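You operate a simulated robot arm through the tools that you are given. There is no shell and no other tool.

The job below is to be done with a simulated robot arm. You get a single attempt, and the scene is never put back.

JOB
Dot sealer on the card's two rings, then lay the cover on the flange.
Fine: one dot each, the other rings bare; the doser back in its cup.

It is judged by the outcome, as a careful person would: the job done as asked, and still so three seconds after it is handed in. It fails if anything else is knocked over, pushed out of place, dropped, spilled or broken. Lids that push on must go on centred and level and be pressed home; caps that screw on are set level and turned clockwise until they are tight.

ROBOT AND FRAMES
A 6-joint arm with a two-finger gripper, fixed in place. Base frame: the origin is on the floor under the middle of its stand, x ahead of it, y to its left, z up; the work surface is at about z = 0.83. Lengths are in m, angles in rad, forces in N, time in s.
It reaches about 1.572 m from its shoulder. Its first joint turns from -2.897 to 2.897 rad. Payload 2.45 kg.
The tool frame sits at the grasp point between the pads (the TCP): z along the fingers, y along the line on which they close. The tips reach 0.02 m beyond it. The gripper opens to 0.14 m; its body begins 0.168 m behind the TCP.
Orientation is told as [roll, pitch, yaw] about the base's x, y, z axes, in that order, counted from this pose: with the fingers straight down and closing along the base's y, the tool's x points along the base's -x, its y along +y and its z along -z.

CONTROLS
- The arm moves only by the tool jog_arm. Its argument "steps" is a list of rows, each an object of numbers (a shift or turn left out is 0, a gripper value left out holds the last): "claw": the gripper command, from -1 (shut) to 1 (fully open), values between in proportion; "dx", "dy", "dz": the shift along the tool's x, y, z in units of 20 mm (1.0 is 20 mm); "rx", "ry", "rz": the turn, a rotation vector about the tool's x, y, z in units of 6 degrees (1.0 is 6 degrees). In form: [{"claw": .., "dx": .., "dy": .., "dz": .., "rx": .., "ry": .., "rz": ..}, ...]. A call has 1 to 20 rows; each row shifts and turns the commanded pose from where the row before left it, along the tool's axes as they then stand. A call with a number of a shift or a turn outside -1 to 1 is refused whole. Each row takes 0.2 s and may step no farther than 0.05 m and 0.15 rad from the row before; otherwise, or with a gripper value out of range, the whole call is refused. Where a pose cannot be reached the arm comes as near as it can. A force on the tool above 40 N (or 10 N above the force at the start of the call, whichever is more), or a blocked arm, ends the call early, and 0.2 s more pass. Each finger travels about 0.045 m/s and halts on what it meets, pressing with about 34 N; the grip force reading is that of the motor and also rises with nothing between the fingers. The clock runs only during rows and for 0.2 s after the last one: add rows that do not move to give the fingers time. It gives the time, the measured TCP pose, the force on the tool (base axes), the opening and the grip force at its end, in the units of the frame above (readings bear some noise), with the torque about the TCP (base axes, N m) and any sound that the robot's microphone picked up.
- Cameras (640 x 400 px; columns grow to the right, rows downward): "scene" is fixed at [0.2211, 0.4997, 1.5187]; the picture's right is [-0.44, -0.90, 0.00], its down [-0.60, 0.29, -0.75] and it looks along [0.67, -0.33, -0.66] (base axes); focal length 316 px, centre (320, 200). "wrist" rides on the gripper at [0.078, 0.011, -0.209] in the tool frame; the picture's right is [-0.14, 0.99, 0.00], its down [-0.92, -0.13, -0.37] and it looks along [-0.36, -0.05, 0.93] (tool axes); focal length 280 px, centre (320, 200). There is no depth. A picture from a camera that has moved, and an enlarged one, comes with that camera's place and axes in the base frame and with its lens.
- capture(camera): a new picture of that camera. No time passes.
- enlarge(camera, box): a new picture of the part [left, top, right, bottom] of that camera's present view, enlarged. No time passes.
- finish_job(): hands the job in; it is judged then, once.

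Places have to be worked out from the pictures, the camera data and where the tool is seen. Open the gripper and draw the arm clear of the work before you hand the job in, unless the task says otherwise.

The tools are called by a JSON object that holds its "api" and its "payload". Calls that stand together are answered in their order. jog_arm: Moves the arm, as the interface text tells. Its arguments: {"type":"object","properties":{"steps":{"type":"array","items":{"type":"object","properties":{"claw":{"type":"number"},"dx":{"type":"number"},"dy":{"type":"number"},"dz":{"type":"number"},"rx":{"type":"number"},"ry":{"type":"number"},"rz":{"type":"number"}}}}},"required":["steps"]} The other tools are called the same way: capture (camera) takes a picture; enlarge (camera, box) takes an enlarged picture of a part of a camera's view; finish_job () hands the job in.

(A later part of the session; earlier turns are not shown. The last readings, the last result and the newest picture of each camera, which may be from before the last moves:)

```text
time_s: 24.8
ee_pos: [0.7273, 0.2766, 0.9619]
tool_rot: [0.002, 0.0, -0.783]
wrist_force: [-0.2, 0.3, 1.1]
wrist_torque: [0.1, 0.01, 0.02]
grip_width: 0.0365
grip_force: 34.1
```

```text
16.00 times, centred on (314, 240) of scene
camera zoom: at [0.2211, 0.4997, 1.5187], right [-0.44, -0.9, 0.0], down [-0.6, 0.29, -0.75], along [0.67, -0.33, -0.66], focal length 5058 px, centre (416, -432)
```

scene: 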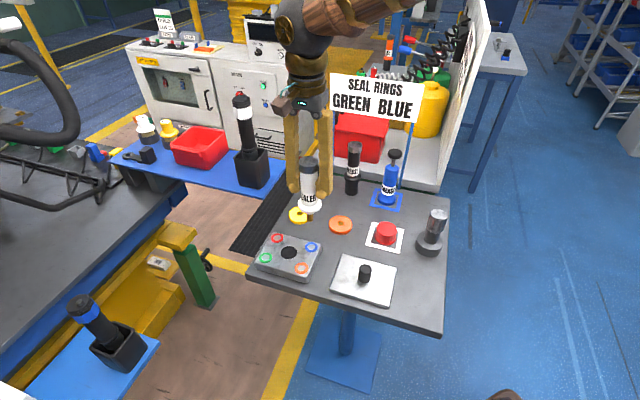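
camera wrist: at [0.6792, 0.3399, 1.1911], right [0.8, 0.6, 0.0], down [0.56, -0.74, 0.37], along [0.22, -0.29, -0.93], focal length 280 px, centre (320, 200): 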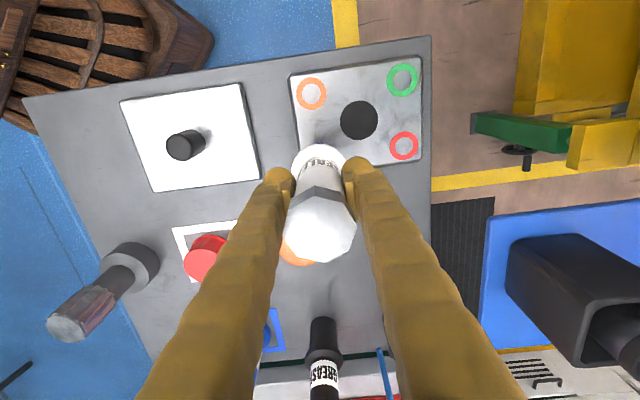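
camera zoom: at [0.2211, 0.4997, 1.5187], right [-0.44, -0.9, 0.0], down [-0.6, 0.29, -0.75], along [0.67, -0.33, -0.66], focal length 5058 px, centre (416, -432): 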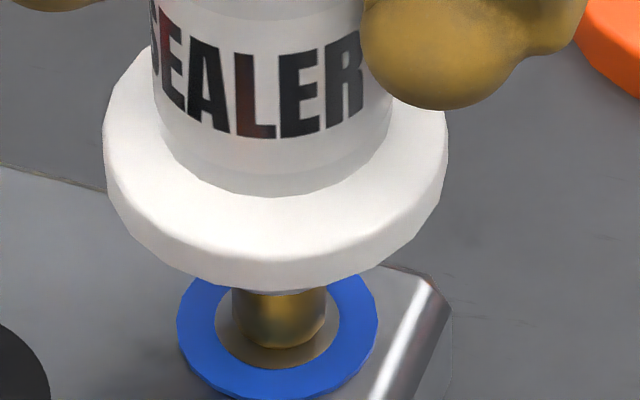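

About 9–10 mm stroke, contact force roughly 3 N. I'll continue in small steps.

{"api": "jog_arm", "payload": {"steps": [{"dz": 0.05}, {"dz": 0.05}, {}]}}

{"api": "enlarge", "payload": {"camera": "scene", "box": [302, 232, 326, 247]}}

```text
time_s: 25.6
ee_pos: [0.728, 0.2758, 0.9601]
tool_rot: [0.001, -0.001, -0.784]
wrist_force: [-2.3, 0.9, 2.5]
wrist_torque: [0.09, 0.15, 0.04]
grip_width: 0.0365
grip_force: 34.2
```

```text
16.00 times, centred on (314, 240) of scene
camera zoom: at [0.2211, 0.4997, 1.5187], right [-0.44, -0.9, 0.0], down [-0.6, 0.29, -0.75], along [0.67, -0.33, -0.66], focal length 5058 px, centre (416, -432)
```

zoom: 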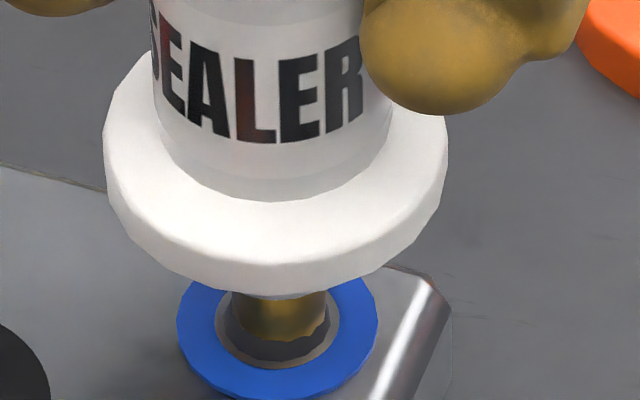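

A dark grey dot has just appeared around the tip inside the blue ring, so the dose was released. I'll lift straight up now.

{"api": "jog_arm", "payload": {"steps": [{"dz": -0.3}, {"dz": -0.5}, {"dz": -0.7}, {"dz": -0.7}, {}]}}

{"api": "enlarge", "payload": {"camera": "scene", "box": [250, 195, 350, 285]}}

{"api": "enlarge", "payload": {"camera": "scene", "box": [302, 232, 326, 252]}}

```text
time_s: 26.8
ee_pos: [0.7285, 0.2763, 1.0042]
tool_rot: [0.0, -0.001, -0.783]
wrist_force: [1.2, 0.0, -0.4]
wrist_torque: [0.03, 0.01, 0.0]
grip_width: 0.0366
grip_force: 33.9
```

```text
4.44 times, centred on (300, 240) of scene
camera zoom: at [0.2211, 0.4997, 1.5187], right [-0.44, -0.9, 0.0], down [-0.6, 0.29, -0.75], along [0.67, -0.33, -0.66], focal length 1405 px, centre (409, 22)
```

zoom: 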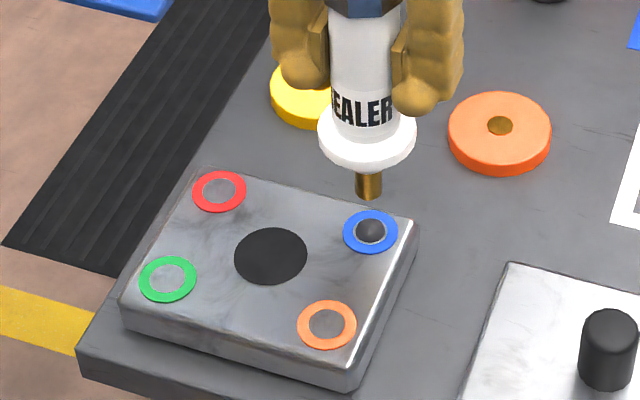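

```text
16.00 times, centred on (314, 242) of scene
camera zoom: at [0.2211, 0.4997, 1.5187], right [-0.44, -0.9, 0.0], down [-0.6, 0.29, -0.75], along [0.67, -0.33, -0.66], focal length 5058 px, centre (416, -472)
```

zoom: 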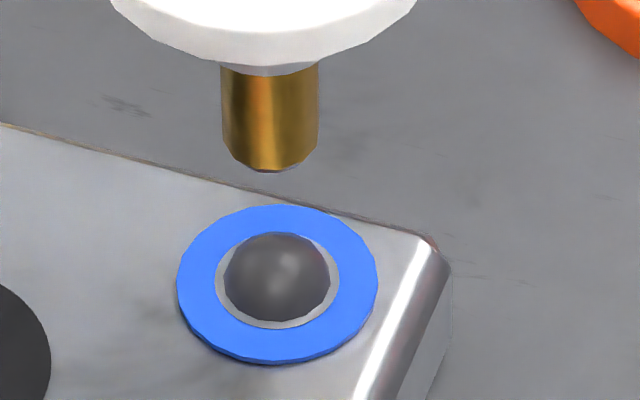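

One neat domed dot sits centred in the blue ring. Now I'll move to the green ring, which is diagonal on the flange: +71.5 mm along tool x and +99.6 mm along tool y.

{"api": "jog_arm", "payload": {"steps": [{"dx": 0.5958, "dy": 0.83}, {"dx": 0.5958, "dy": 0.83}, {"dx": 0.5958, "dy": 0.83}, {"dx": 0.5958, "dy": 0.83}, {"dx": 0.5958, "dy": 0.83}, {"dx": 0.5958, "dy": 0.83}, {}, {}]}}

{"api": "enlarge", "payload": {"camera": "scene", "box": [230, 195, 330, 285]}}

{"api": "enlarge", "payload": {"camera": "scene", "box": [248, 235, 280, 270]}}

```text
time_s: 28.6
ee_pos: [0.7469, 0.3984, 1.0038]
tool_rot: [0.003, -0.002, -0.783]
wrist_force: [-1.2, 0.0, -2.1]
wrist_torque: [0.03, 0.01, 0.01]
grip_width: 0.0364
grip_force: 34.1
```

```text
4.44 times, centred on (280, 240) of scene
camera zoom: at [0.2211, 0.4997, 1.5187], right [-0.44, -0.9, 0.0], down [-0.6, 0.29, -0.75], along [0.67, -0.33, -0.66], focal length 1405 px, centre (498, 22)
```

zoom: 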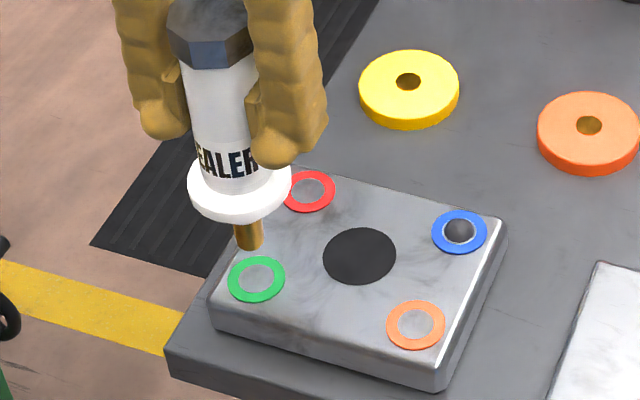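

```text
11.43 times, centred on (264, 252) of scene
camera zoom: at [0.2211, 0.4997, 1.5187], right [-0.44, -0.9, 0.0], down [-0.6, 0.29, -0.75], along [0.67, -0.33, -0.66], focal length 3613 px, centre (960, -400)
```

zoom: 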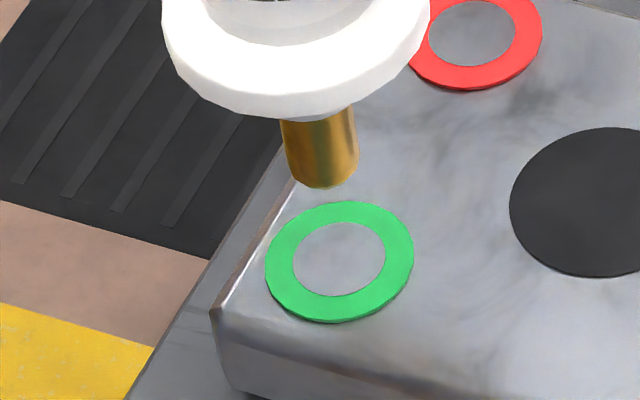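

Alignment projects right onto the green ring's centre. The dose fired 44 mm below this height, so I'll descend 30 mm first and recheck alignment.

{"api": "jog_arm", "payload": {"steps": [{"dz": 0.4}, {"dz": 0.4}, {"dz": 0.4}, {"dz": 0.3}, {}]}}

{"api": "enlarge", "payload": {"camera": "scene", "box": [253, 247, 277, 267]}}

```text
time_s: 29.8
ee_pos: [0.7461, 0.3984, 0.9741]
tool_rot: [0.003, -0.002, -0.783]
wrist_force: [0.8, 0.2, -2.1]
wrist_torque: [0.0, -0.02, 0.0]
grip_width: 0.0362
grip_force: 34.1
```

```text
16.00 times, centred on (265, 257) of scene
camera zoom: at [0.2211, 0.4997, 1.5187], right [-0.44, -0.9, 0.0], down [-0.6, 0.29, -0.75], along [0.67, -0.33, -0.66], focal length 5058 px, centre (1200, -712)
```

zoom: 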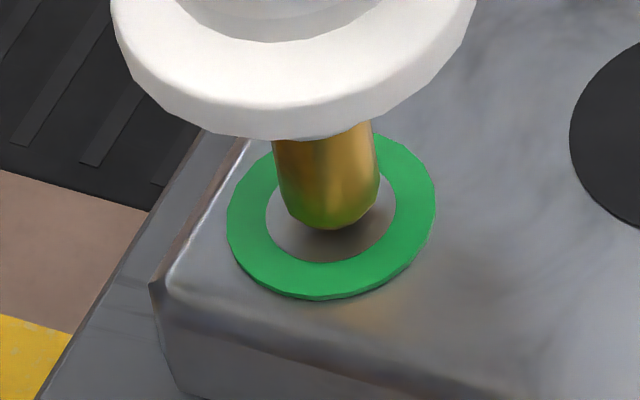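

Centred well over the green ring, nearly touching. I'll press 10 mm in small rows then check.

{"api": "jog_arm", "payload": {"steps": [{"dz": 0.1}, {"dz": 0.1}, {"dz": 0.1}, {"dz": 0.1}, {"dz": 0.1}, {}]}}

{"api": "enlarge", "payload": {"camera": "scene", "box": [253, 247, 277, 267]}}

```text
time_s: 31.2
ee_pos: [0.7458, 0.3978, 0.9641]
tool_rot: [0.002, 0.0, -0.783]
wrist_force: [-0.5, -0.2, 0.2]
wrist_torque: [-0.02, 0.01, 0.01]
grip_width: 0.0362
grip_force: 33.7
```

```text
16.00 times, centred on (265, 257) of scene
camera zoom: at [0.2211, 0.4997, 1.5187], right [-0.44, -0.9, 0.0], down [-0.6, 0.29, -0.75], along [0.67, -0.33, -0.66], focal length 5058 px, centre (1200, -712)
```

zoom: 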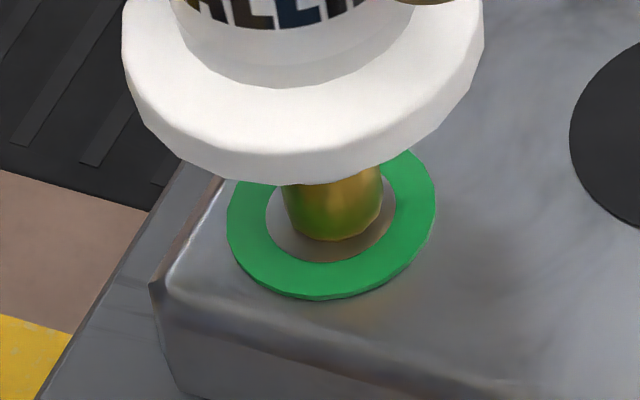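

The tip is on the surface and the plunger is compressing as before; no dose yet. I'll go down in 2 mm steps until it fires.

{"api": "jog_arm", "payload": {"steps": [{"dz": 0.05}, {"dz": 0.05}, {}]}}

{"api": "enlarge", "payload": {"camera": "scene", "box": [253, 247, 277, 267]}}

```text
time_s: 32.0
ee_pos: [0.7463, 0.3976, 0.9613]
tool_rot: [0.003, 0.001, -0.783]
wrist_force: [0.2, 0.7, 1.2]
wrist_torque: [0.06, 0.03, -0.03]
grip_width: 0.0366
grip_force: 34.1
```

```text
16.00 times, centred on (265, 257) of scene
camera zoom: at [0.2211, 0.4997, 1.5187], right [-0.44, -0.9, 0.0], down [-0.6, 0.29, -0.75], along [0.67, -0.33, -0.66], focal length 5058 px, centre (1200, -712)
```

zoom: 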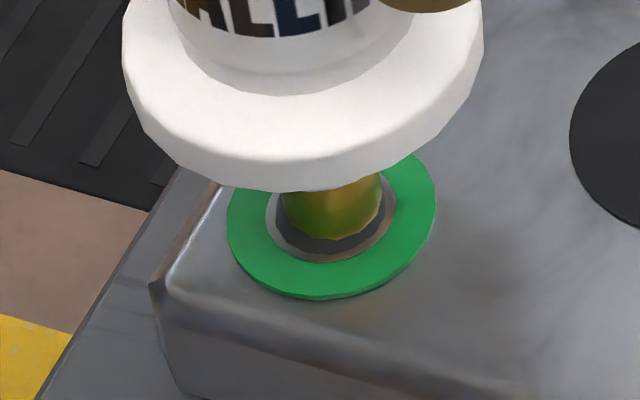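

The dose fired on the green ring. I'll lift straight up, well clear, and look.

{"api": "jog_arm", "payload": {"steps": [{"dz": -0.3}, {"dz": -0.5}, {"dz": -0.8}, {"dz": -1}, {"dz": -1}, {"dz": -1}, {"dz": -1}, {}]}}

{"api": "enlarge", "payload": {"camera": "scene", "box": [240, 220, 340, 290]}}

{"api": "capture", "payload": {"camera": "scene"}}

```text
time_s: 33.8
ee_pos: [0.7447, 0.3968, 1.0757]
tool_rot: [0.001, 0.0, -0.784]
wrist_force: [-0.1, -0.5, -1.2]
wrist_torque: [0.01, 0.02, 0.0]
grip_width: 0.0364
grip_force: 34.2
```

```text
5.71 times, centred on (290, 255) of scene
camera zoom: at [0.2211, 0.4997, 1.5187], right [-0.44, -0.9, 0.0], down [-0.6, 0.29, -0.75], along [0.67, -0.33, -0.66], focal length 1806 px, centre (491, -114)
```

zoom: 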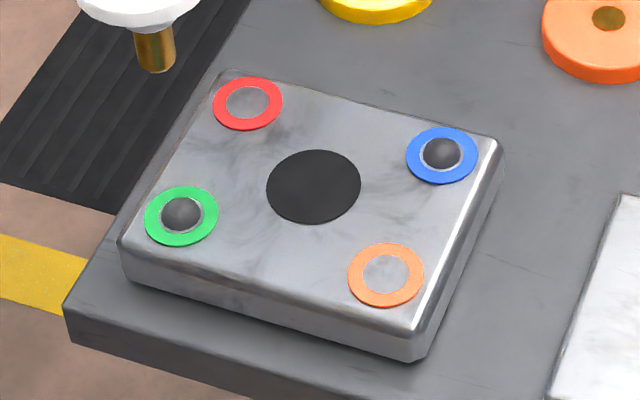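

```text
taken
```

scene: 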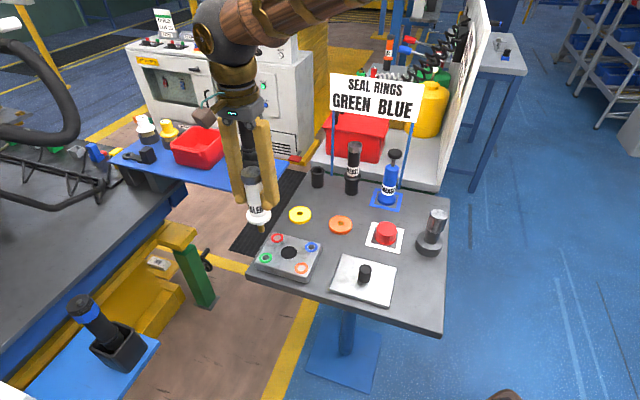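

Both dots are neatly in the green and blue rings, with red and orange bare. Retracing my logged moves, the cup is 18.29 units along -tool x and -0.80 along tool y; I'll go most of the way and look.

{"api": "jog_arm", "payload": {"steps": [{"dx": -0.9145, "dy": -0.04}, {"dx": -0.9145, "dy": -0.04}, {"dx": -0.9145, "dy": -0.04}, {"dx": -0.9145, "dy": -0.04}, {"dx": -0.9145, "dy": -0.04}, {"dx": -0.9145, "dy": -0.04}, {"dx": -0.9145, "dy": -0.04}, {"dx": -0.9145, "dy": -0.04}, {"dx": -0.9145, "dy": -0.04}, {"dx": -0.9145, "dy": -0.04}, {"dx": -0.9145, "dy": -0.04}, {"dx": -0.9145, "dy": -0.04}, {"dx": -0.9145, "dy": -0.04}, {"dx": -0.9145, "dy": -0.04}, {"dx": -0.9145, "dy": -0.04}, {"dx": -0.9145, "dy": -0.04}, {"dx": -0.9145, "dy": -0.04}, {}]}}

{"api": "enlarge", "payload": {"camera": "scene", "box": [270, 60, 370, 210]}}

```text
time_s: 37.6
ee_pos: [0.9565, 0.1676, 1.0729]
tool_rot: [0.003, 0.001, -0.784]
wrist_force: [0.5, -0.6, -1.4]
wrist_torque: [-0.02, -0.01, -0.06]
grip_width: 0.0368
grip_force: 34.0
```

```text
2.67 times, centred on (320, 135) of scene
camera zoom: at [0.2211, 0.4997, 1.5187], right [-0.44, -0.9, 0.0], down [-0.6, 0.29, -0.75], along [0.67, -0.33, -0.66], focal length 843 px, centre (320, 373)
```

zoom: 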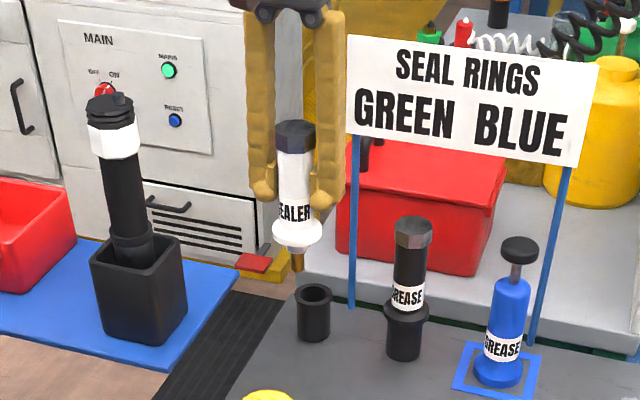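

Looking as expected. I'll complete the last three rows to be over the cup and compare with the view from when it was lifted out.

{"api": "jog_arm", "payload": {"steps": [{"dx": -0.9145, "dy": -0.04}, {"dx": -0.9145, "dy": -0.04}, {"dx": -0.9145, "dy": -0.04}, {}, {}]}}

{"api": "enlarge", "payload": {"camera": "scene", "box": [295, 130, 345, 190]}}

{"api": "enlarge", "payload": {"camera": "wrist", "box": [270, 100, 370, 200]}}

{"api": "capture", "payload": {"camera": "wrist"}}

```text
time_s: 38.8
ee_pos: [0.9936, 0.1255, 1.0729]
tool_rot: [0.001, 0.0, -0.783]
wrist_force: [0.2, -0.3, -1.5]
wrist_torque: [0.01, 0.03, -0.01]
grip_width: 0.0363
grip_force: 34.2
```

```text
6.67 times, centred on (320, 160) of scene
camera zoom: at [0.2211, 0.4997, 1.5187], right [-0.44, -0.9, 0.0], down [-0.6, 0.29, -0.75], along [0.67, -0.33, -0.66], focal length 2107 px, centre (320, 467)
```

zoom: 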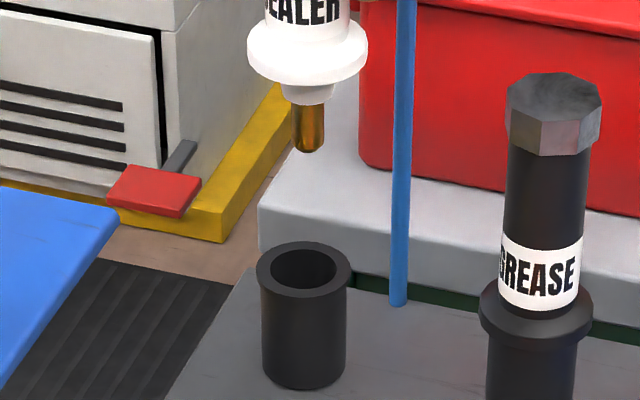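

```text
4.00 times, centred on (320, 150) of wrist
camera zoom: at [0.9469, 0.1899, 1.2807], right [0.8, 0.6, 0.0], down [0.56, -0.74, 0.37], along [0.22, -0.29, -0.93], focal length 1122 px, centre (320, 400)
```

zoom: 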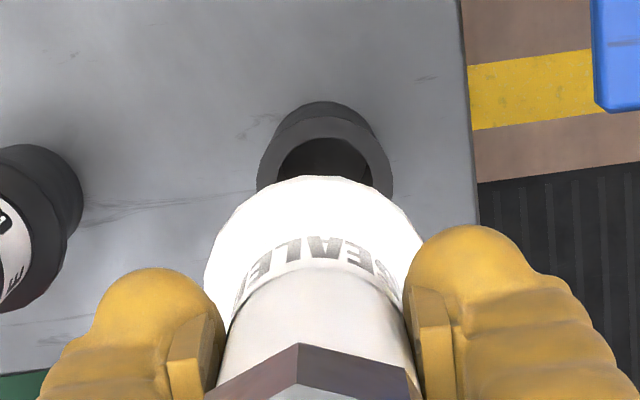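

```text
taken
camera wrist: at [0.9469, 0.1899, 1.2807], right [0.8, 0.6, 0.0], down [0.56, -0.74, 0.37], along [0.22, -0.29, -0.93], focal length 280 px, centre (320, 200)
```

wrist: 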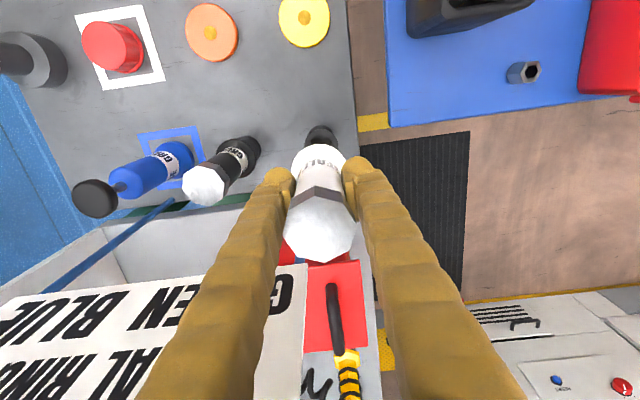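

Comparing with the lift-out picture, the doser is ~1.5–2 mm to the right of where it was. I'll shift +1.8 mm along tool y and lower until the tip is just above the cup rim.

{"api": "jog_arm", "payload": {"steps": [{"dy": 0.09, "dz": 0.4}, {"dz": 0.7}, {"dz": 0.7}, {"dz": 0.7}, {"dz": 0.4}, {}]}}

{"api": "enlarge", "payload": {"camera": "scene", "box": [295, 140, 345, 195]}}

```text
time_s: 40.2
ee_pos: [0.9951, 0.1283, 1.015]
tool_rot: [0.002, -0.002, -0.784]
wrist_force: [1.0, -0.4, -1.5]
wrist_torque: [-0.02, 0.02, 0.03]
grip_width: 0.0367
grip_force: 34.3
```

```text
7.27 times, centred on (320, 168) of scene
camera zoom: at [0.2211, 0.4997, 1.5187], right [-0.44, -0.9, 0.0], down [-0.6, 0.29, -0.75], along [0.67, -0.33, -0.66], focal length 2299 px, centre (320, 436)
```

zoom: 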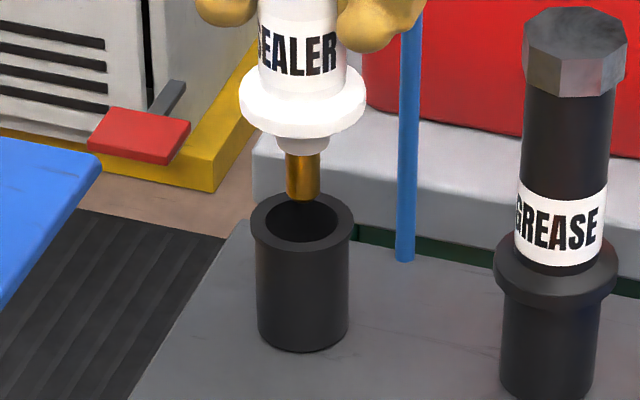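

The tip is right above the hole's centre. I'll continue lowering 50 mm, then check the last bit.

{"api": "jog_arm", "payload": {"steps": [{"dz": 0.4}, {"dz": 0.5}, {"dz": 0.5}, {"dz": 0.5}, {"dz": 0.5}, {"dz": 0.3}, {}]}}

{"api": "enlarge", "payload": {"camera": "scene", "box": [295, 140, 345, 195]}}

```text
time_s: 41.8
ee_pos: [0.9949, 0.1297, 0.9626]
tool_rot: [0.001, 0.003, -0.782]
wrist_force: [-0.4, 0.4, -1.3]
wrist_torque: [-0.04, 0.02, -0.03]
grip_width: 0.0363
grip_force: 33.5
```

```text
7.27 times, centred on (320, 168) of scene
camera zoom: at [0.2211, 0.4997, 1.5187], right [-0.44, -0.9, 0.0], down [-0.6, 0.29, -0.75], along [0.67, -0.33, -0.66], focal length 2299 px, centre (320, 436)
```

zoom: 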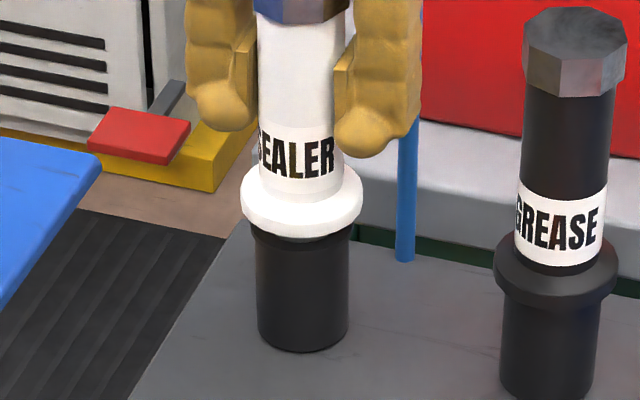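

The nozzle is inside the cup and the collar is about 1 cm above the rim. I'll lower gently, 10 mm, watching force.

{"api": "jog_arm", "payload": {"steps": [{"dz": 0.1}, {"dz": 0.1}, {"dz": 0.1}, {"dz": 0.1}, {"dz": 0.08}, {}]}}

{"api": "enlarge", "payload": {"camera": "scene", "box": [295, 140, 345, 195]}}

```text
time_s: 43.2
ee_pos: [0.9967, 0.1281, 0.952]
tool_rot: [0.003, 0.0, -0.782]
wrist_force: [-0.3, -0.8, -1.5]
wrist_torque: [0.0, -0.01, -0.02]
grip_width: 0.0364
grip_force: 34.1
```

```text
7.27 times, centred on (320, 168) of scene
camera zoom: at [0.2211, 0.4997, 1.5187], right [-0.44, -0.9, 0.0], down [-0.6, 0.29, -0.75], along [0.67, -0.33, -0.66], focal length 2299 px, centre (320, 436)
```

zoom: 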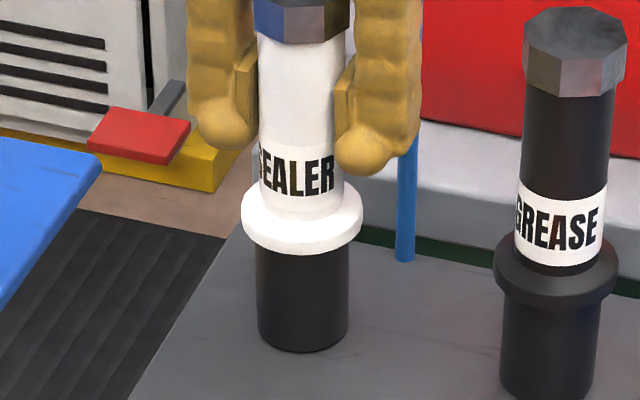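

Almost seated. I'll lower another ~1.5 mm in fine rows and watch for the rim taking weight.

{"api": "jog_arm", "payload": {"steps": [{"dz": 0.04}, {"dz": 0.035}, {}]}}

{"api": "enlarge", "payload": {"camera": "scene", "box": [300, 155, 335, 190]}}

```text
time_s: 44.0
ee_pos: [0.996, 0.1287, 0.9512]
tool_rot: [0.003, 0.001, -0.785]
wrist_force: [-4.1, 2.5, 12.7]
wrist_torque: [0.03, 0.22, 0.01]
grip_width: 0.0366
grip_force: 34.0
```

```text
11.43 times, centred on (318, 172) of scene
camera zoom: at [0.2211, 0.4997, 1.5187], right [-0.44, -0.9, 0.0], down [-0.6, 0.29, -0.75], along [0.67, -0.33, -0.66], focal length 3613 px, centre (349, 514)
```

zoom: 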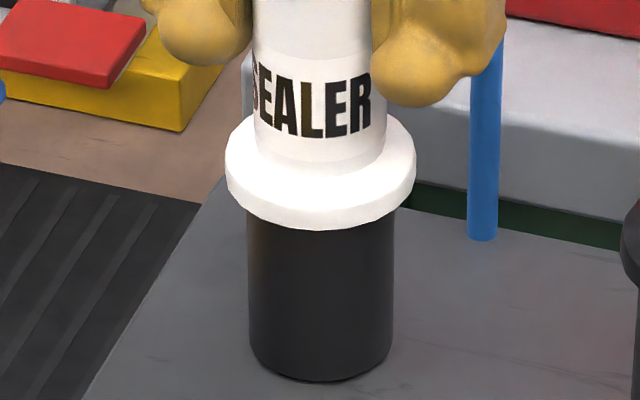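

The collar is seated on the rim (12.7 N reaction). I'll back off half a millimetre to relieve the load, then open the fingers to 9 cm.

{"api": "jog_arm", "payload": {"steps": [{"dz": -0.03}, {}, {"claw": -0.42}, {"claw": -0.35}, {"claw": -0.2}, {"claw": 0.0}, {"claw": 0.286}, {"claw": 0.286}, {}]}}

{"api": "enlarge", "payload": {"camera": "scene", "box": [280, 110, 380, 200]}}

{"api": "capture", "payload": {"camera": "wrist"}}

```text
time_s: 46.0
ee_pos: [0.9959, 0.1276, 0.9512]
tool_rot: [0.001, 0.001, -0.784]
wrist_force: [0.5, 0.2, -0.2]
wrist_torque: [-0.01, 0.05, -0.01]
grip_width: 0.0899
grip_force: 0.0
```

```text
4.44 times, centred on (330, 155) of scene
camera zoom: at [0.2211, 0.4997, 1.5187], right [-0.44, -0.9, 0.0], down [-0.6, 0.29, -0.75], along [0.67, -0.33, -0.66], focal length 1405 px, centre (276, 400)
```

zoom: 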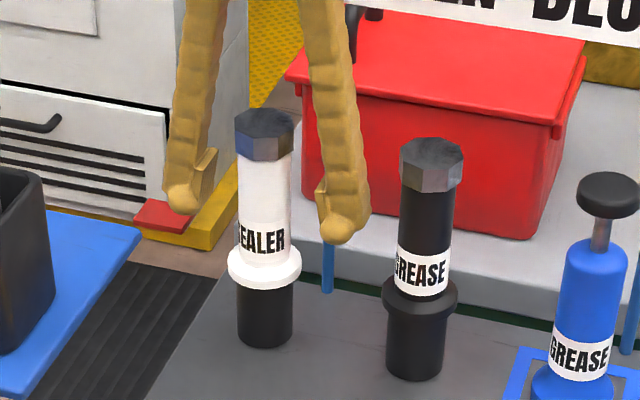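

```text
taken
camera wrist: at [0.9485, 0.1915, 1.1581], right [0.8, 0.6, 0.0], down [0.56, -0.74, 0.37], along [0.22, -0.29, -0.93], focal length 280 px, centre (320, 200)
```

wrist: 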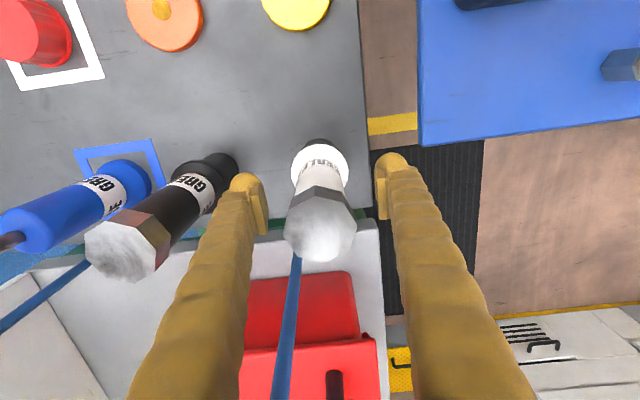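

The doser stands upright and seated in its cup. I'll raise the gripper straight up, clear of the cap.

{"api": "jog_arm", "payload": {"steps": [{"dz": -0.5}, {"dz": -0.9}, {"dz": -0.9}, {"dz": -0.9}, {"dz": -0.9}, {"dz": -0.9}, {"dz": -0.9}, {"dz": -0.9}, {"dx": 0.9}, {"dx": 0.9}, {"dx": 0.9}, {"dx": 0.9}, {}]}}

{"api": "capture", "payload": {"camera": "scene"}}

{"api": "enlarge", "payload": {"camera": "scene", "box": [290, 125, 370, 200]}}

```text
time_s: 48.8
ee_pos: [0.943, 0.1797, 1.0868]
tool_rot: [0.003, -0.001, -0.783]
wrist_force: [0.4, -0.3, 0.5]
wrist_torque: [0.02, -0.01, 0.0]
grip_width: 0.0898
grip_force: 0.1
```

```text
taken
```

scene: 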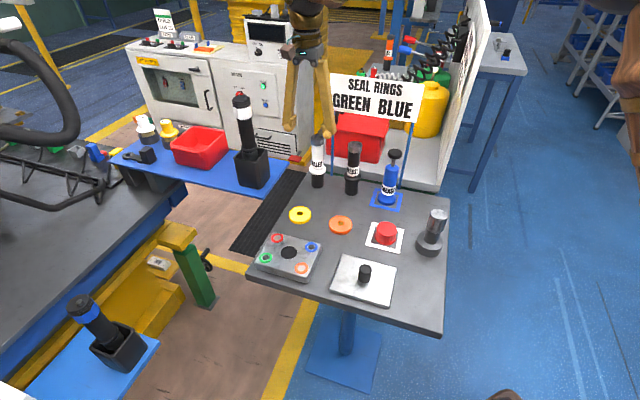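

```text
5.33 times, centred on (330, 162) of scene
camera zoom: at [0.2211, 0.4997, 1.5187], right [-0.44, -0.9, 0.0], down [-0.6, 0.29, -0.75], along [0.67, -0.33, -0.66], focal length 1686 px, centre (267, 400)
```

zoom: 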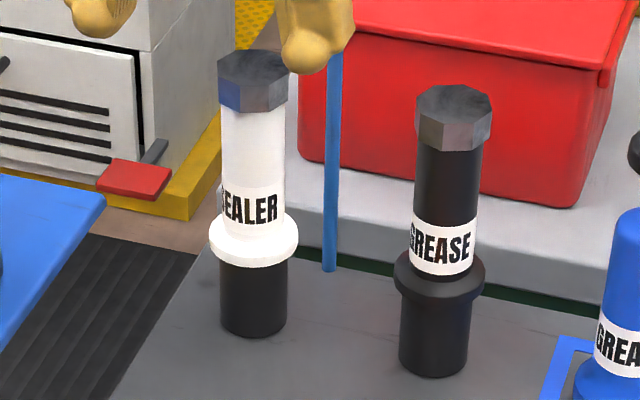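

The sealer doser looks exactly as it did originally. Now I'll carry the empty gripper across to above the cover's knob at about (0.595, 0.191).

{"api": "jog_arm", "payload": {"steps": [{"dx": 0.9075, "dy": -0.8503}, {"dx": 0.9075, "dy": -0.8503}, {"dx": 0.9075, "dy": -0.8503}, {"dx": 0.9075, "dy": -0.8503}, {"dx": 0.9075, "dy": -0.8503}, {"dx": 0.9075, "dy": -0.8503}, {"dx": 0.9075, "dy": -0.8503}, {"dx": 0.9075, "dy": -0.8503}, {"dx": 0.9075, "dy": -0.8503}, {"dx": 0.9075, "dy": -0.8503}, {"dx": 0.9075, "dy": -0.8503}, {"dx": 0.9075, "dy": -0.8503}, {"dx": 0.9075, "dy": -0.8503}, {"dx": 0.9075, "dy": -0.8503}, {}]}}

{"api": "capture", "payload": {"camera": "wrist"}}

{"api": "capture", "payload": {"camera": "scene"}}

```text
time_s: 52.0
ee_pos: [0.5962, 0.191, 1.0856]
tool_rot: [0.001, 0.002, -0.783]
wrist_force: [-0.3, -0.2, 0.0]
wrist_torque: [-0.01, 0.03, 0.02]
grip_width: 0.0902
grip_force: 0.1
```

```text
taken
camera wrist: at [0.5494, 0.2538, 1.2931], right [0.8, 0.6, 0.0], down [0.56, -0.74, 0.37], along [0.22, -0.29, -0.93], focal length 280 px, centre (320, 200)
```

wrist: 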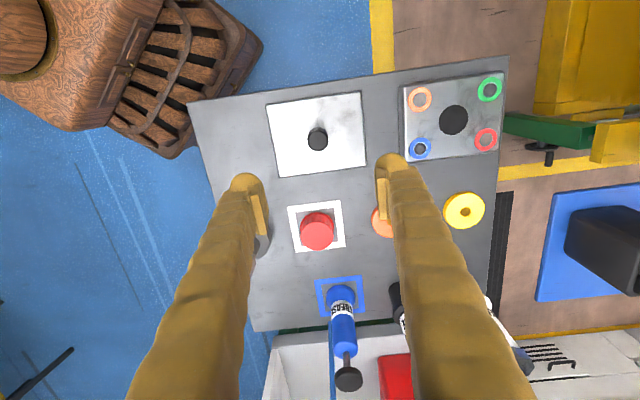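

```text
taken
```

scene: 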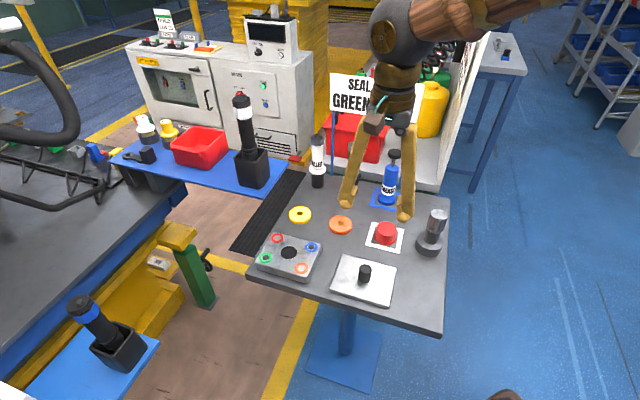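

Good view of both the cover and flange. I'll zoom to measure the knob, the plate's corners, and the flange.

{"api": "enlarge", "payload": {"camera": "wrist", "box": [260, 80, 380, 190]}}

{"api": "enlarge", "payload": {"camera": "wrist", "box": [390, 60, 510, 170]}}

{"api": "enlarge", "payload": {"camera": "scene", "box": [325, 245, 405, 310]}}

```text
3.64 times, centred on (320, 135) of wrist
camera zoom: at [0.5494, 0.2538, 1.2931], right [0.8, 0.6, 0.0], down [0.56, -0.74, 0.37], along [0.22, -0.29, -0.93], focal length 1020 px, centre (320, 436)
```

zoom: 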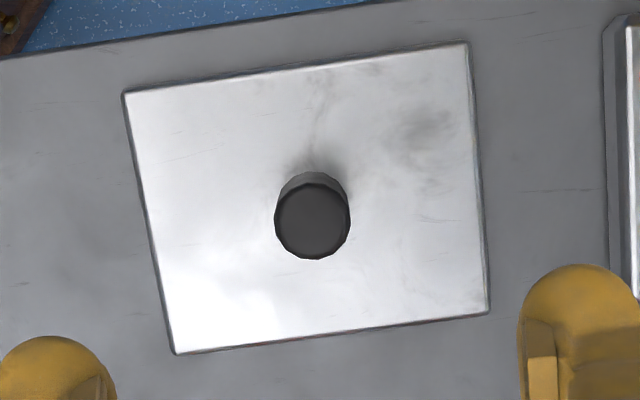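

```text
3.64 times, centred on (450, 115) of wrist
camera zoom: at [0.5494, 0.2538, 1.2931], right [0.8, 0.6, 0.0], down [0.56, -0.74, 0.37], along [0.22, -0.29, -0.93], focal length 1020 px, centre (-153, 509)
```

zoom: 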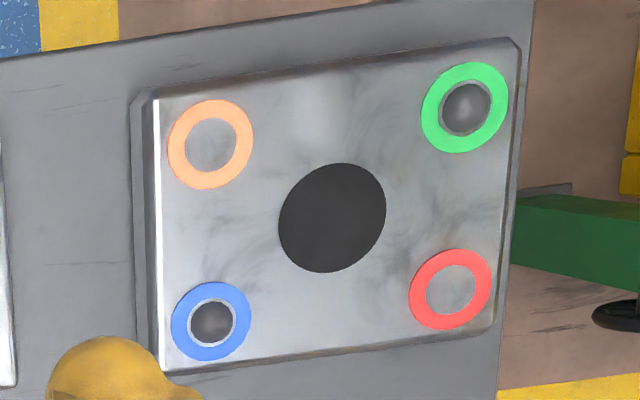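

```text
6.15 times, centred on (365, 278) of scene
camera zoom: at [0.2211, 0.4997, 1.5187], right [-0.44, -0.9, 0.0], down [-0.6, 0.29, -0.75], along [0.67, -0.33, -0.66], focal length 1945 px, centre (43, -277)
```

zoom: 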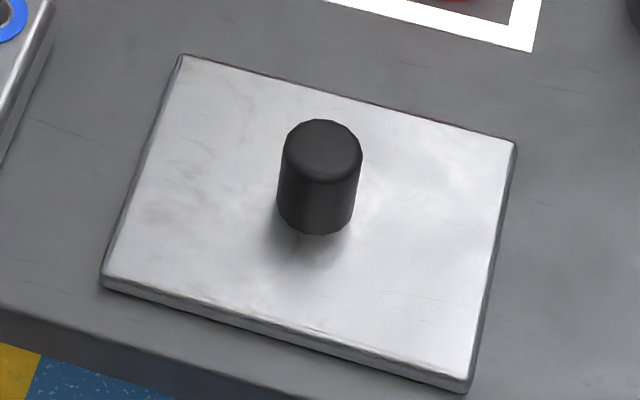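

Triangulating both cameras puts the knob at about (0.590, 0.195), top z ≈ 0.885–0.89, and the plate top at ≈ 0.844. I'll shift ~7 mm and descend to just above the knob, then check again.

{"api": "jog_arm", "payload": {"steps": [{"dx": 0.36, "dy": -0.08}, {"dz": 0.9}, {"dz": 0.9}, {"dz": 0.9}, {"dz": 0.9}, {"dz": 0.9}, {"dz": 0.9}, {"dz": 0.9}, {"dz": 0.9}, {"dz": 0.7}, {}]}}

{"api": "capture", "payload": {"camera": "wrist"}}

{"api": "enlarge", "payload": {"camera": "scene", "box": [320, 200, 420, 310]}}

{"api": "enlarge", "payload": {"camera": "wrist", "box": [220, 110, 420, 250]}}

```text
time_s: 54.4
ee_pos: [0.5921, 0.1946, 0.9285]
tool_rot: [0.003, 0.0, -0.783]
wrist_force: [0.1, 0.2, -0.5]
wrist_torque: [0.0, 0.03, 0.02]
grip_width: 0.0899
grip_force: 0.1
```

```text
taken
camera wrist: at [0.5444, 0.2578, 1.1354], right [0.8, 0.6, 0.0], down [0.56, -0.74, 0.37], along [0.22, -0.29, -0.93], focal length 280 px, centre (320, 200)
```

wrist: 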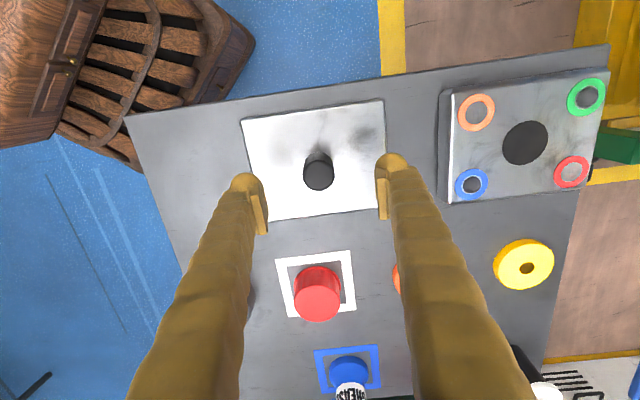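

```text
3.64 times, centred on (370, 255) of scene
camera zoom: at [0.2211, 0.4997, 1.5187], right [-0.44, -0.9, 0.0], down [-0.6, 0.29, -0.75], along [0.67, -0.33, -0.66], focal length 1150 px, centre (138, 0)
```

zoom: 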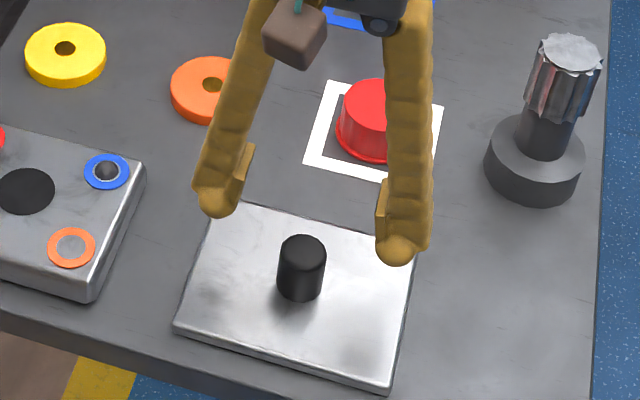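

```text
2.86 times, centred on (320, 180) of wrist
camera zoom: at [0.5444, 0.2578, 1.1354], right [0.8, 0.6, 0.0], down [0.56, -0.74, 0.37], along [0.22, -0.29, -0.93], focal length 801 px, centre (320, 257)
```

zoom: 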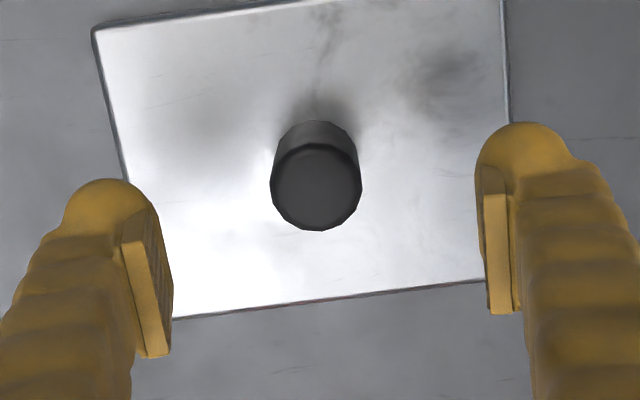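

I'll zoom the scene camera on the knob to settle a small fore–aft offset before descending.

{"api": "enlarge", "payload": {"camera": "scene", "box": [335, 245, 395, 290]}}

```text
8.89 times, centred on (365, 268) of scene
camera zoom: at [0.2211, 0.4997, 1.5187], right [-0.44, -0.9, 0.0], down [-0.6, 0.29, -0.75], along [0.67, -0.33, -0.66], focal length 2810 px, centre (-80, -400)
```

zoom: 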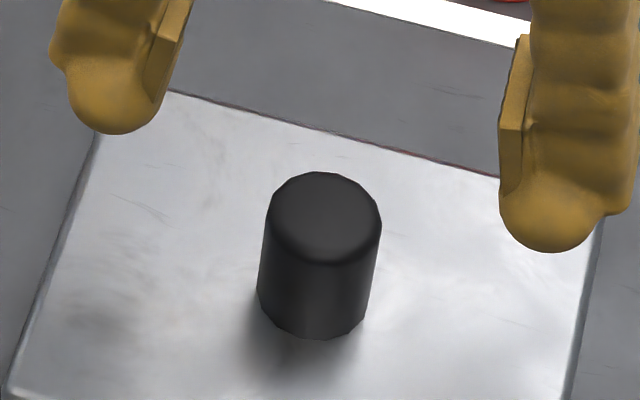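

After refining the camera axes, the knob is within ~2 mm of the TCP line. I'll apply a small trim and lower around the knob in gentle rows to z ≈ 0.868, watching force for any touch on the plate.

{"api": "jog_arm", "payload": {"steps": [{"dx": 0.075, "dy": -0.05}, {"dz": 0.6}, {"dz": 0.6}, {"dz": 0.6}, {"dz": 0.5}, {"dz": 0.4}, {}]}}

{"api": "enlarge", "payload": {"camera": "wrist", "box": [220, 110, 420, 250]}}

{"api": "enlarge", "payload": {"camera": "scene", "box": [325, 230, 405, 300]}}

```text
time_s: 56.0
ee_pos: [0.5896, 0.1948, 0.875]
tool_rot: [0.002, -0.001, -0.784]
wrist_force: [-0.3, 0.9, 0.0]
wrist_torque: [0.03, 0.01, -0.01]
grip_width: 0.09
grip_force: 0.1
```

```text
2.86 times, centred on (320, 180) of wrist
camera zoom: at [0.5418, 0.2576, 1.0816], right [0.8, 0.6, 0.0], down [0.56, -0.74, 0.37], along [0.22, -0.29, -0.93], focal length 801 px, centre (320, 257)
```

zoom: 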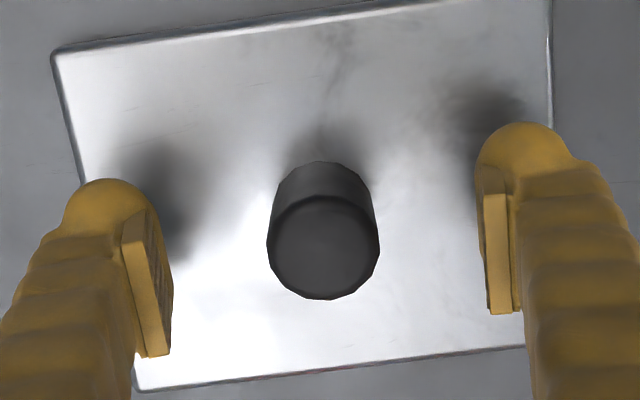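

```text
5.71 times, centred on (365, 265) of scene
camera zoom: at [0.2211, 0.4997, 1.5187], right [-0.44, -0.9, 0.0], down [-0.6, 0.29, -0.75], along [0.67, -0.33, -0.66], focal length 1806 px, centre (63, -171)
```

zoom: 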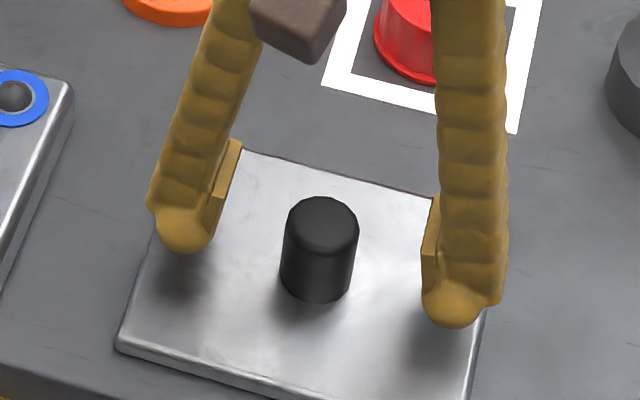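

The knob is centred between the pads to ~1 mm and its top is about level with the TCP. I'll lower 12 mm more with a 1 mm trim, leaving a few mm of fingertip clearance above the plate.

{"api": "jog_arm", "payload": {"steps": [{"dx": -0.04, "dy": 0.05, "dz": 0.2}, {"dz": 0.2}, {"dz": 0.2}, {}]}}

{"api": "enlarge", "payload": {"camera": "wrist", "box": [220, 130, 420, 270]}}

{"api": "enlarge", "payload": {"camera": "scene", "box": [335, 245, 395, 295]}}

```text
time_s: 57.0
ee_pos: [0.5907, 0.1944, 0.8633]
tool_rot: [0.001, 0.0, -0.783]
wrist_force: [0.1, -0.8, 0.1]
wrist_torque: [-0.03, 0.01, -0.04]
grip_width: 0.09
grip_force: 0.1
```

```text
2.86 times, centred on (320, 200) of wrist
camera zoom: at [0.5435, 0.2577, 1.0706], right [0.8, 0.6, 0.0], down [0.56, -0.74, 0.37], along [0.22, -0.29, -0.93], focal length 801 px, centre (320, 200)
```

zoom: 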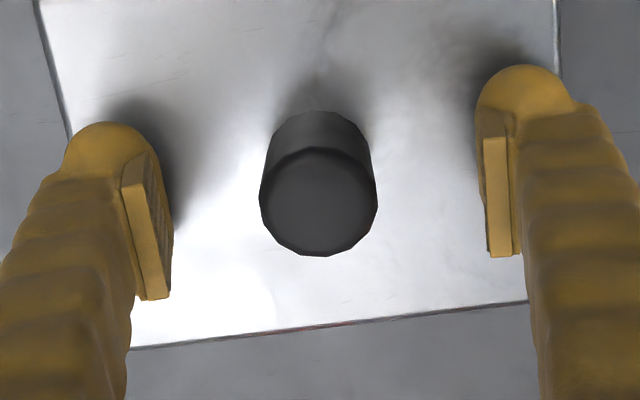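

```text
8.00 times, centred on (365, 270) of scene
camera zoom: at [0.2211, 0.4997, 1.5187], right [-0.44, -0.9, 0.0], down [-0.6, 0.29, -0.75], along [0.67, -0.33, -0.66], focal length 2529 px, centre (-40, -360)
```

zoom: 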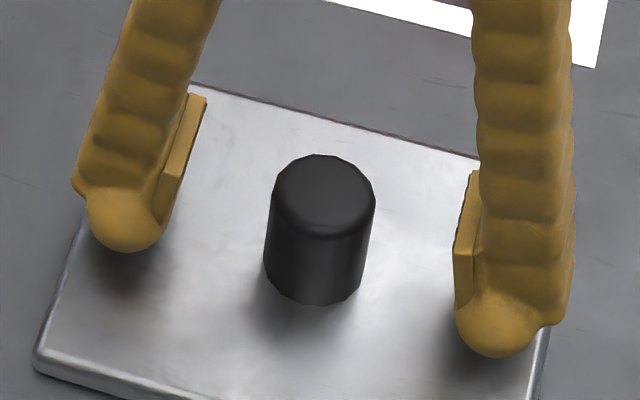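

Both fingertips hover above the plate on either side of the knob. I'll close on the knob.

{"api": "jog_arm", "payload": {"steps": [{"claw": -0.3}, {"claw": -0.3}, {"claw": -0.3}, {"claw": -0.6}, {"claw": -1}, {"claw": -1}, {"claw": -1}, {"claw": -1}]}}

{"api": "enlarge", "payload": {"camera": "wrist", "box": [220, 110, 420, 250]}}

{"api": "enlarge", "payload": {"camera": "scene", "box": [325, 245, 405, 310]}}

```text
time_s: 58.8
ee_pos: [0.5911, 0.1952, 0.8628]
tool_rot: [0.001, -0.002, -0.783]
wrist_force: [-0.7, -0.7, 0.5]
wrist_torque: [0.01, -0.01, 0.0]
grip_width: 0.0303
grip_force: 34.1
```

```text
2.86 times, centred on (320, 180) of wrist
camera zoom: at [0.5435, 0.2577, 1.0707], right [0.8, 0.6, 0.0], down [0.56, -0.74, 0.37], along [0.22, -0.29, -0.93], focal length 801 px, centre (320, 257)
```

zoom: 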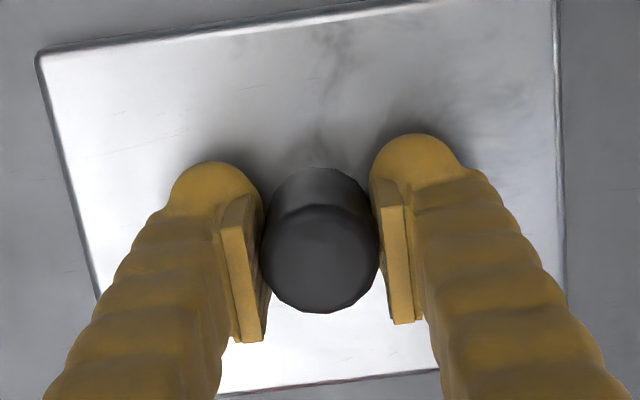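

```text
6.15 times, centred on (365, 278) of scene
camera zoom: at [0.2211, 0.4997, 1.5187], right [-0.44, -0.9, 0.0], down [-0.6, 0.29, -0.75], along [0.67, -0.33, -0.66], focal length 1945 px, centre (43, -277)
```

zoom: 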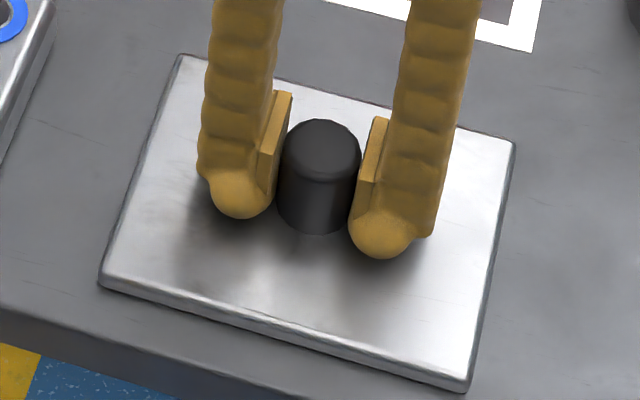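

The plate didn't shift as I gripped. I'll lift slowly by 3 cm and check that it hangs level.

{"api": "jog_arm", "payload": {"steps": [{"dz": -0.15}, {"dz": -0.25}, {"dz": -0.4}, {"dz": -0.4}, {"dz": -0.4}, {}]}}

{"api": "enlarge", "payload": {"camera": "scene", "box": [315, 225, 415, 310]}}

{"api": "capture", "payload": {"camera": "wrist"}}

```text
time_s: 60.2
ee_pos: [0.5905, 0.1946, 0.895]
tool_rot: [0.002, 0.0, -0.783]
wrist_force: [-0.3, -0.2, -2.4]
wrist_torque: [-0.04, 0.01, 0.0]
grip_width: 0.0305
grip_force: 34.8
```

```text
4.71 times, centred on (365, 268) of scene
camera zoom: at [0.2211, 0.4997, 1.5187], right [-0.44, -0.9, 0.0], down [-0.6, 0.29, -0.75], along [0.67, -0.33, -0.66], focal length 1488 px, centre (108, -118)
```

zoom: 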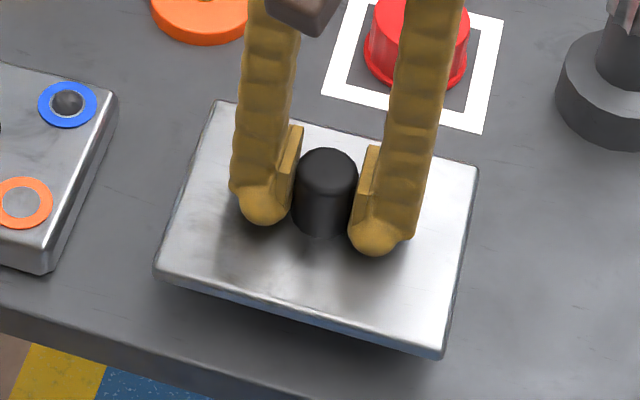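

```text
taken
camera wrist: at [0.5434, 0.2578, 1.1024], right [0.8, 0.6, 0.0], down [0.56, -0.74, 0.37], along [0.22, -0.29, -0.93], focal length 280 px, centre (320, 200)
```

wrist: 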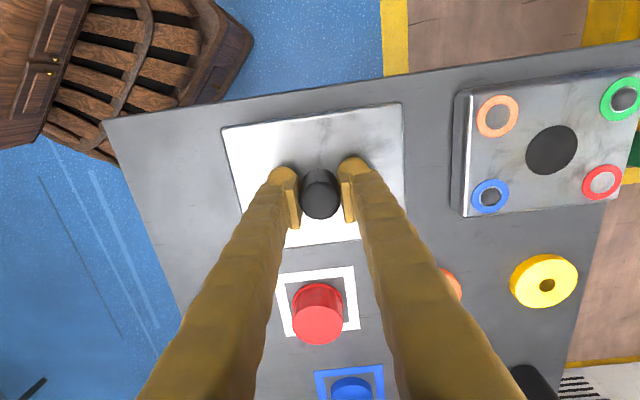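

The cover lifts level, weighing about 2.4 N. I'll raise it another 5 cm so it clears the dots, then shift it ~203 mm along tool y to over the flange.

{"api": "jog_arm", "payload": {"steps": [{"dz": -0.6}, {"dz": -0.6}, {"dz": -0.6}, {"dz": -0.6}, {"dy": 0.9218}, {"dy": 0.9218}, {"dy": 0.9218}, {"dy": 0.9218}, {"dy": 0.9218}, {"dy": 0.9218}, {"dy": 0.9218}, {"dy": 0.9218}, {"dy": 0.9218}, {"dy": 0.9218}, {"dy": 0.9218}, {}, {}]}}

{"api": "capture", "payload": {"camera": "wrist"}}

{"api": "enlarge", "payload": {"camera": "scene", "box": [240, 190, 350, 290]}}

```text
time_s: 63.8
ee_pos: [0.7335, 0.3392, 0.9417]
tool_rot: [0.001, 0.0, -0.784]
wrist_force: [-0.6, -0.1, -1.8]
wrist_torque: [-0.02, 0.03, 0.01]
grip_width: 0.0303
grip_force: 34.6
```

```text
taken
camera wrist: at [0.6868, 0.4018, 1.1498], right [0.8, 0.6, 0.0], down [0.56, -0.74, 0.37], along [0.22, -0.29, -0.93], focal length 280 px, centre (320, 200)
```

wrist: 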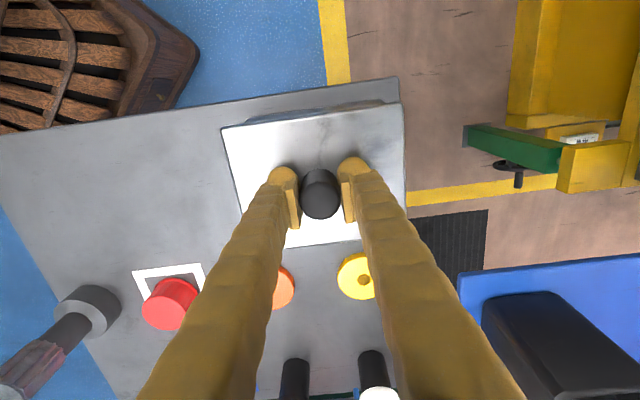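

```text
4.00 times, centred on (295, 240) of scene
camera zoom: at [0.2211, 0.4997, 1.5187], right [-0.44, -0.9, 0.0], down [-0.6, 0.29, -0.75], along [0.67, -0.33, -0.66], focal length 1264 px, centre (420, 40)
```

zoom: 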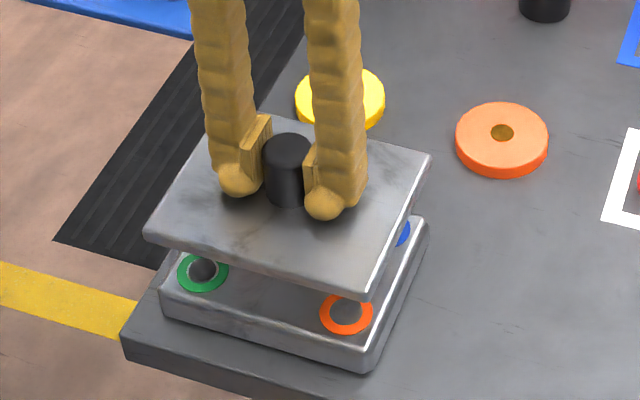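

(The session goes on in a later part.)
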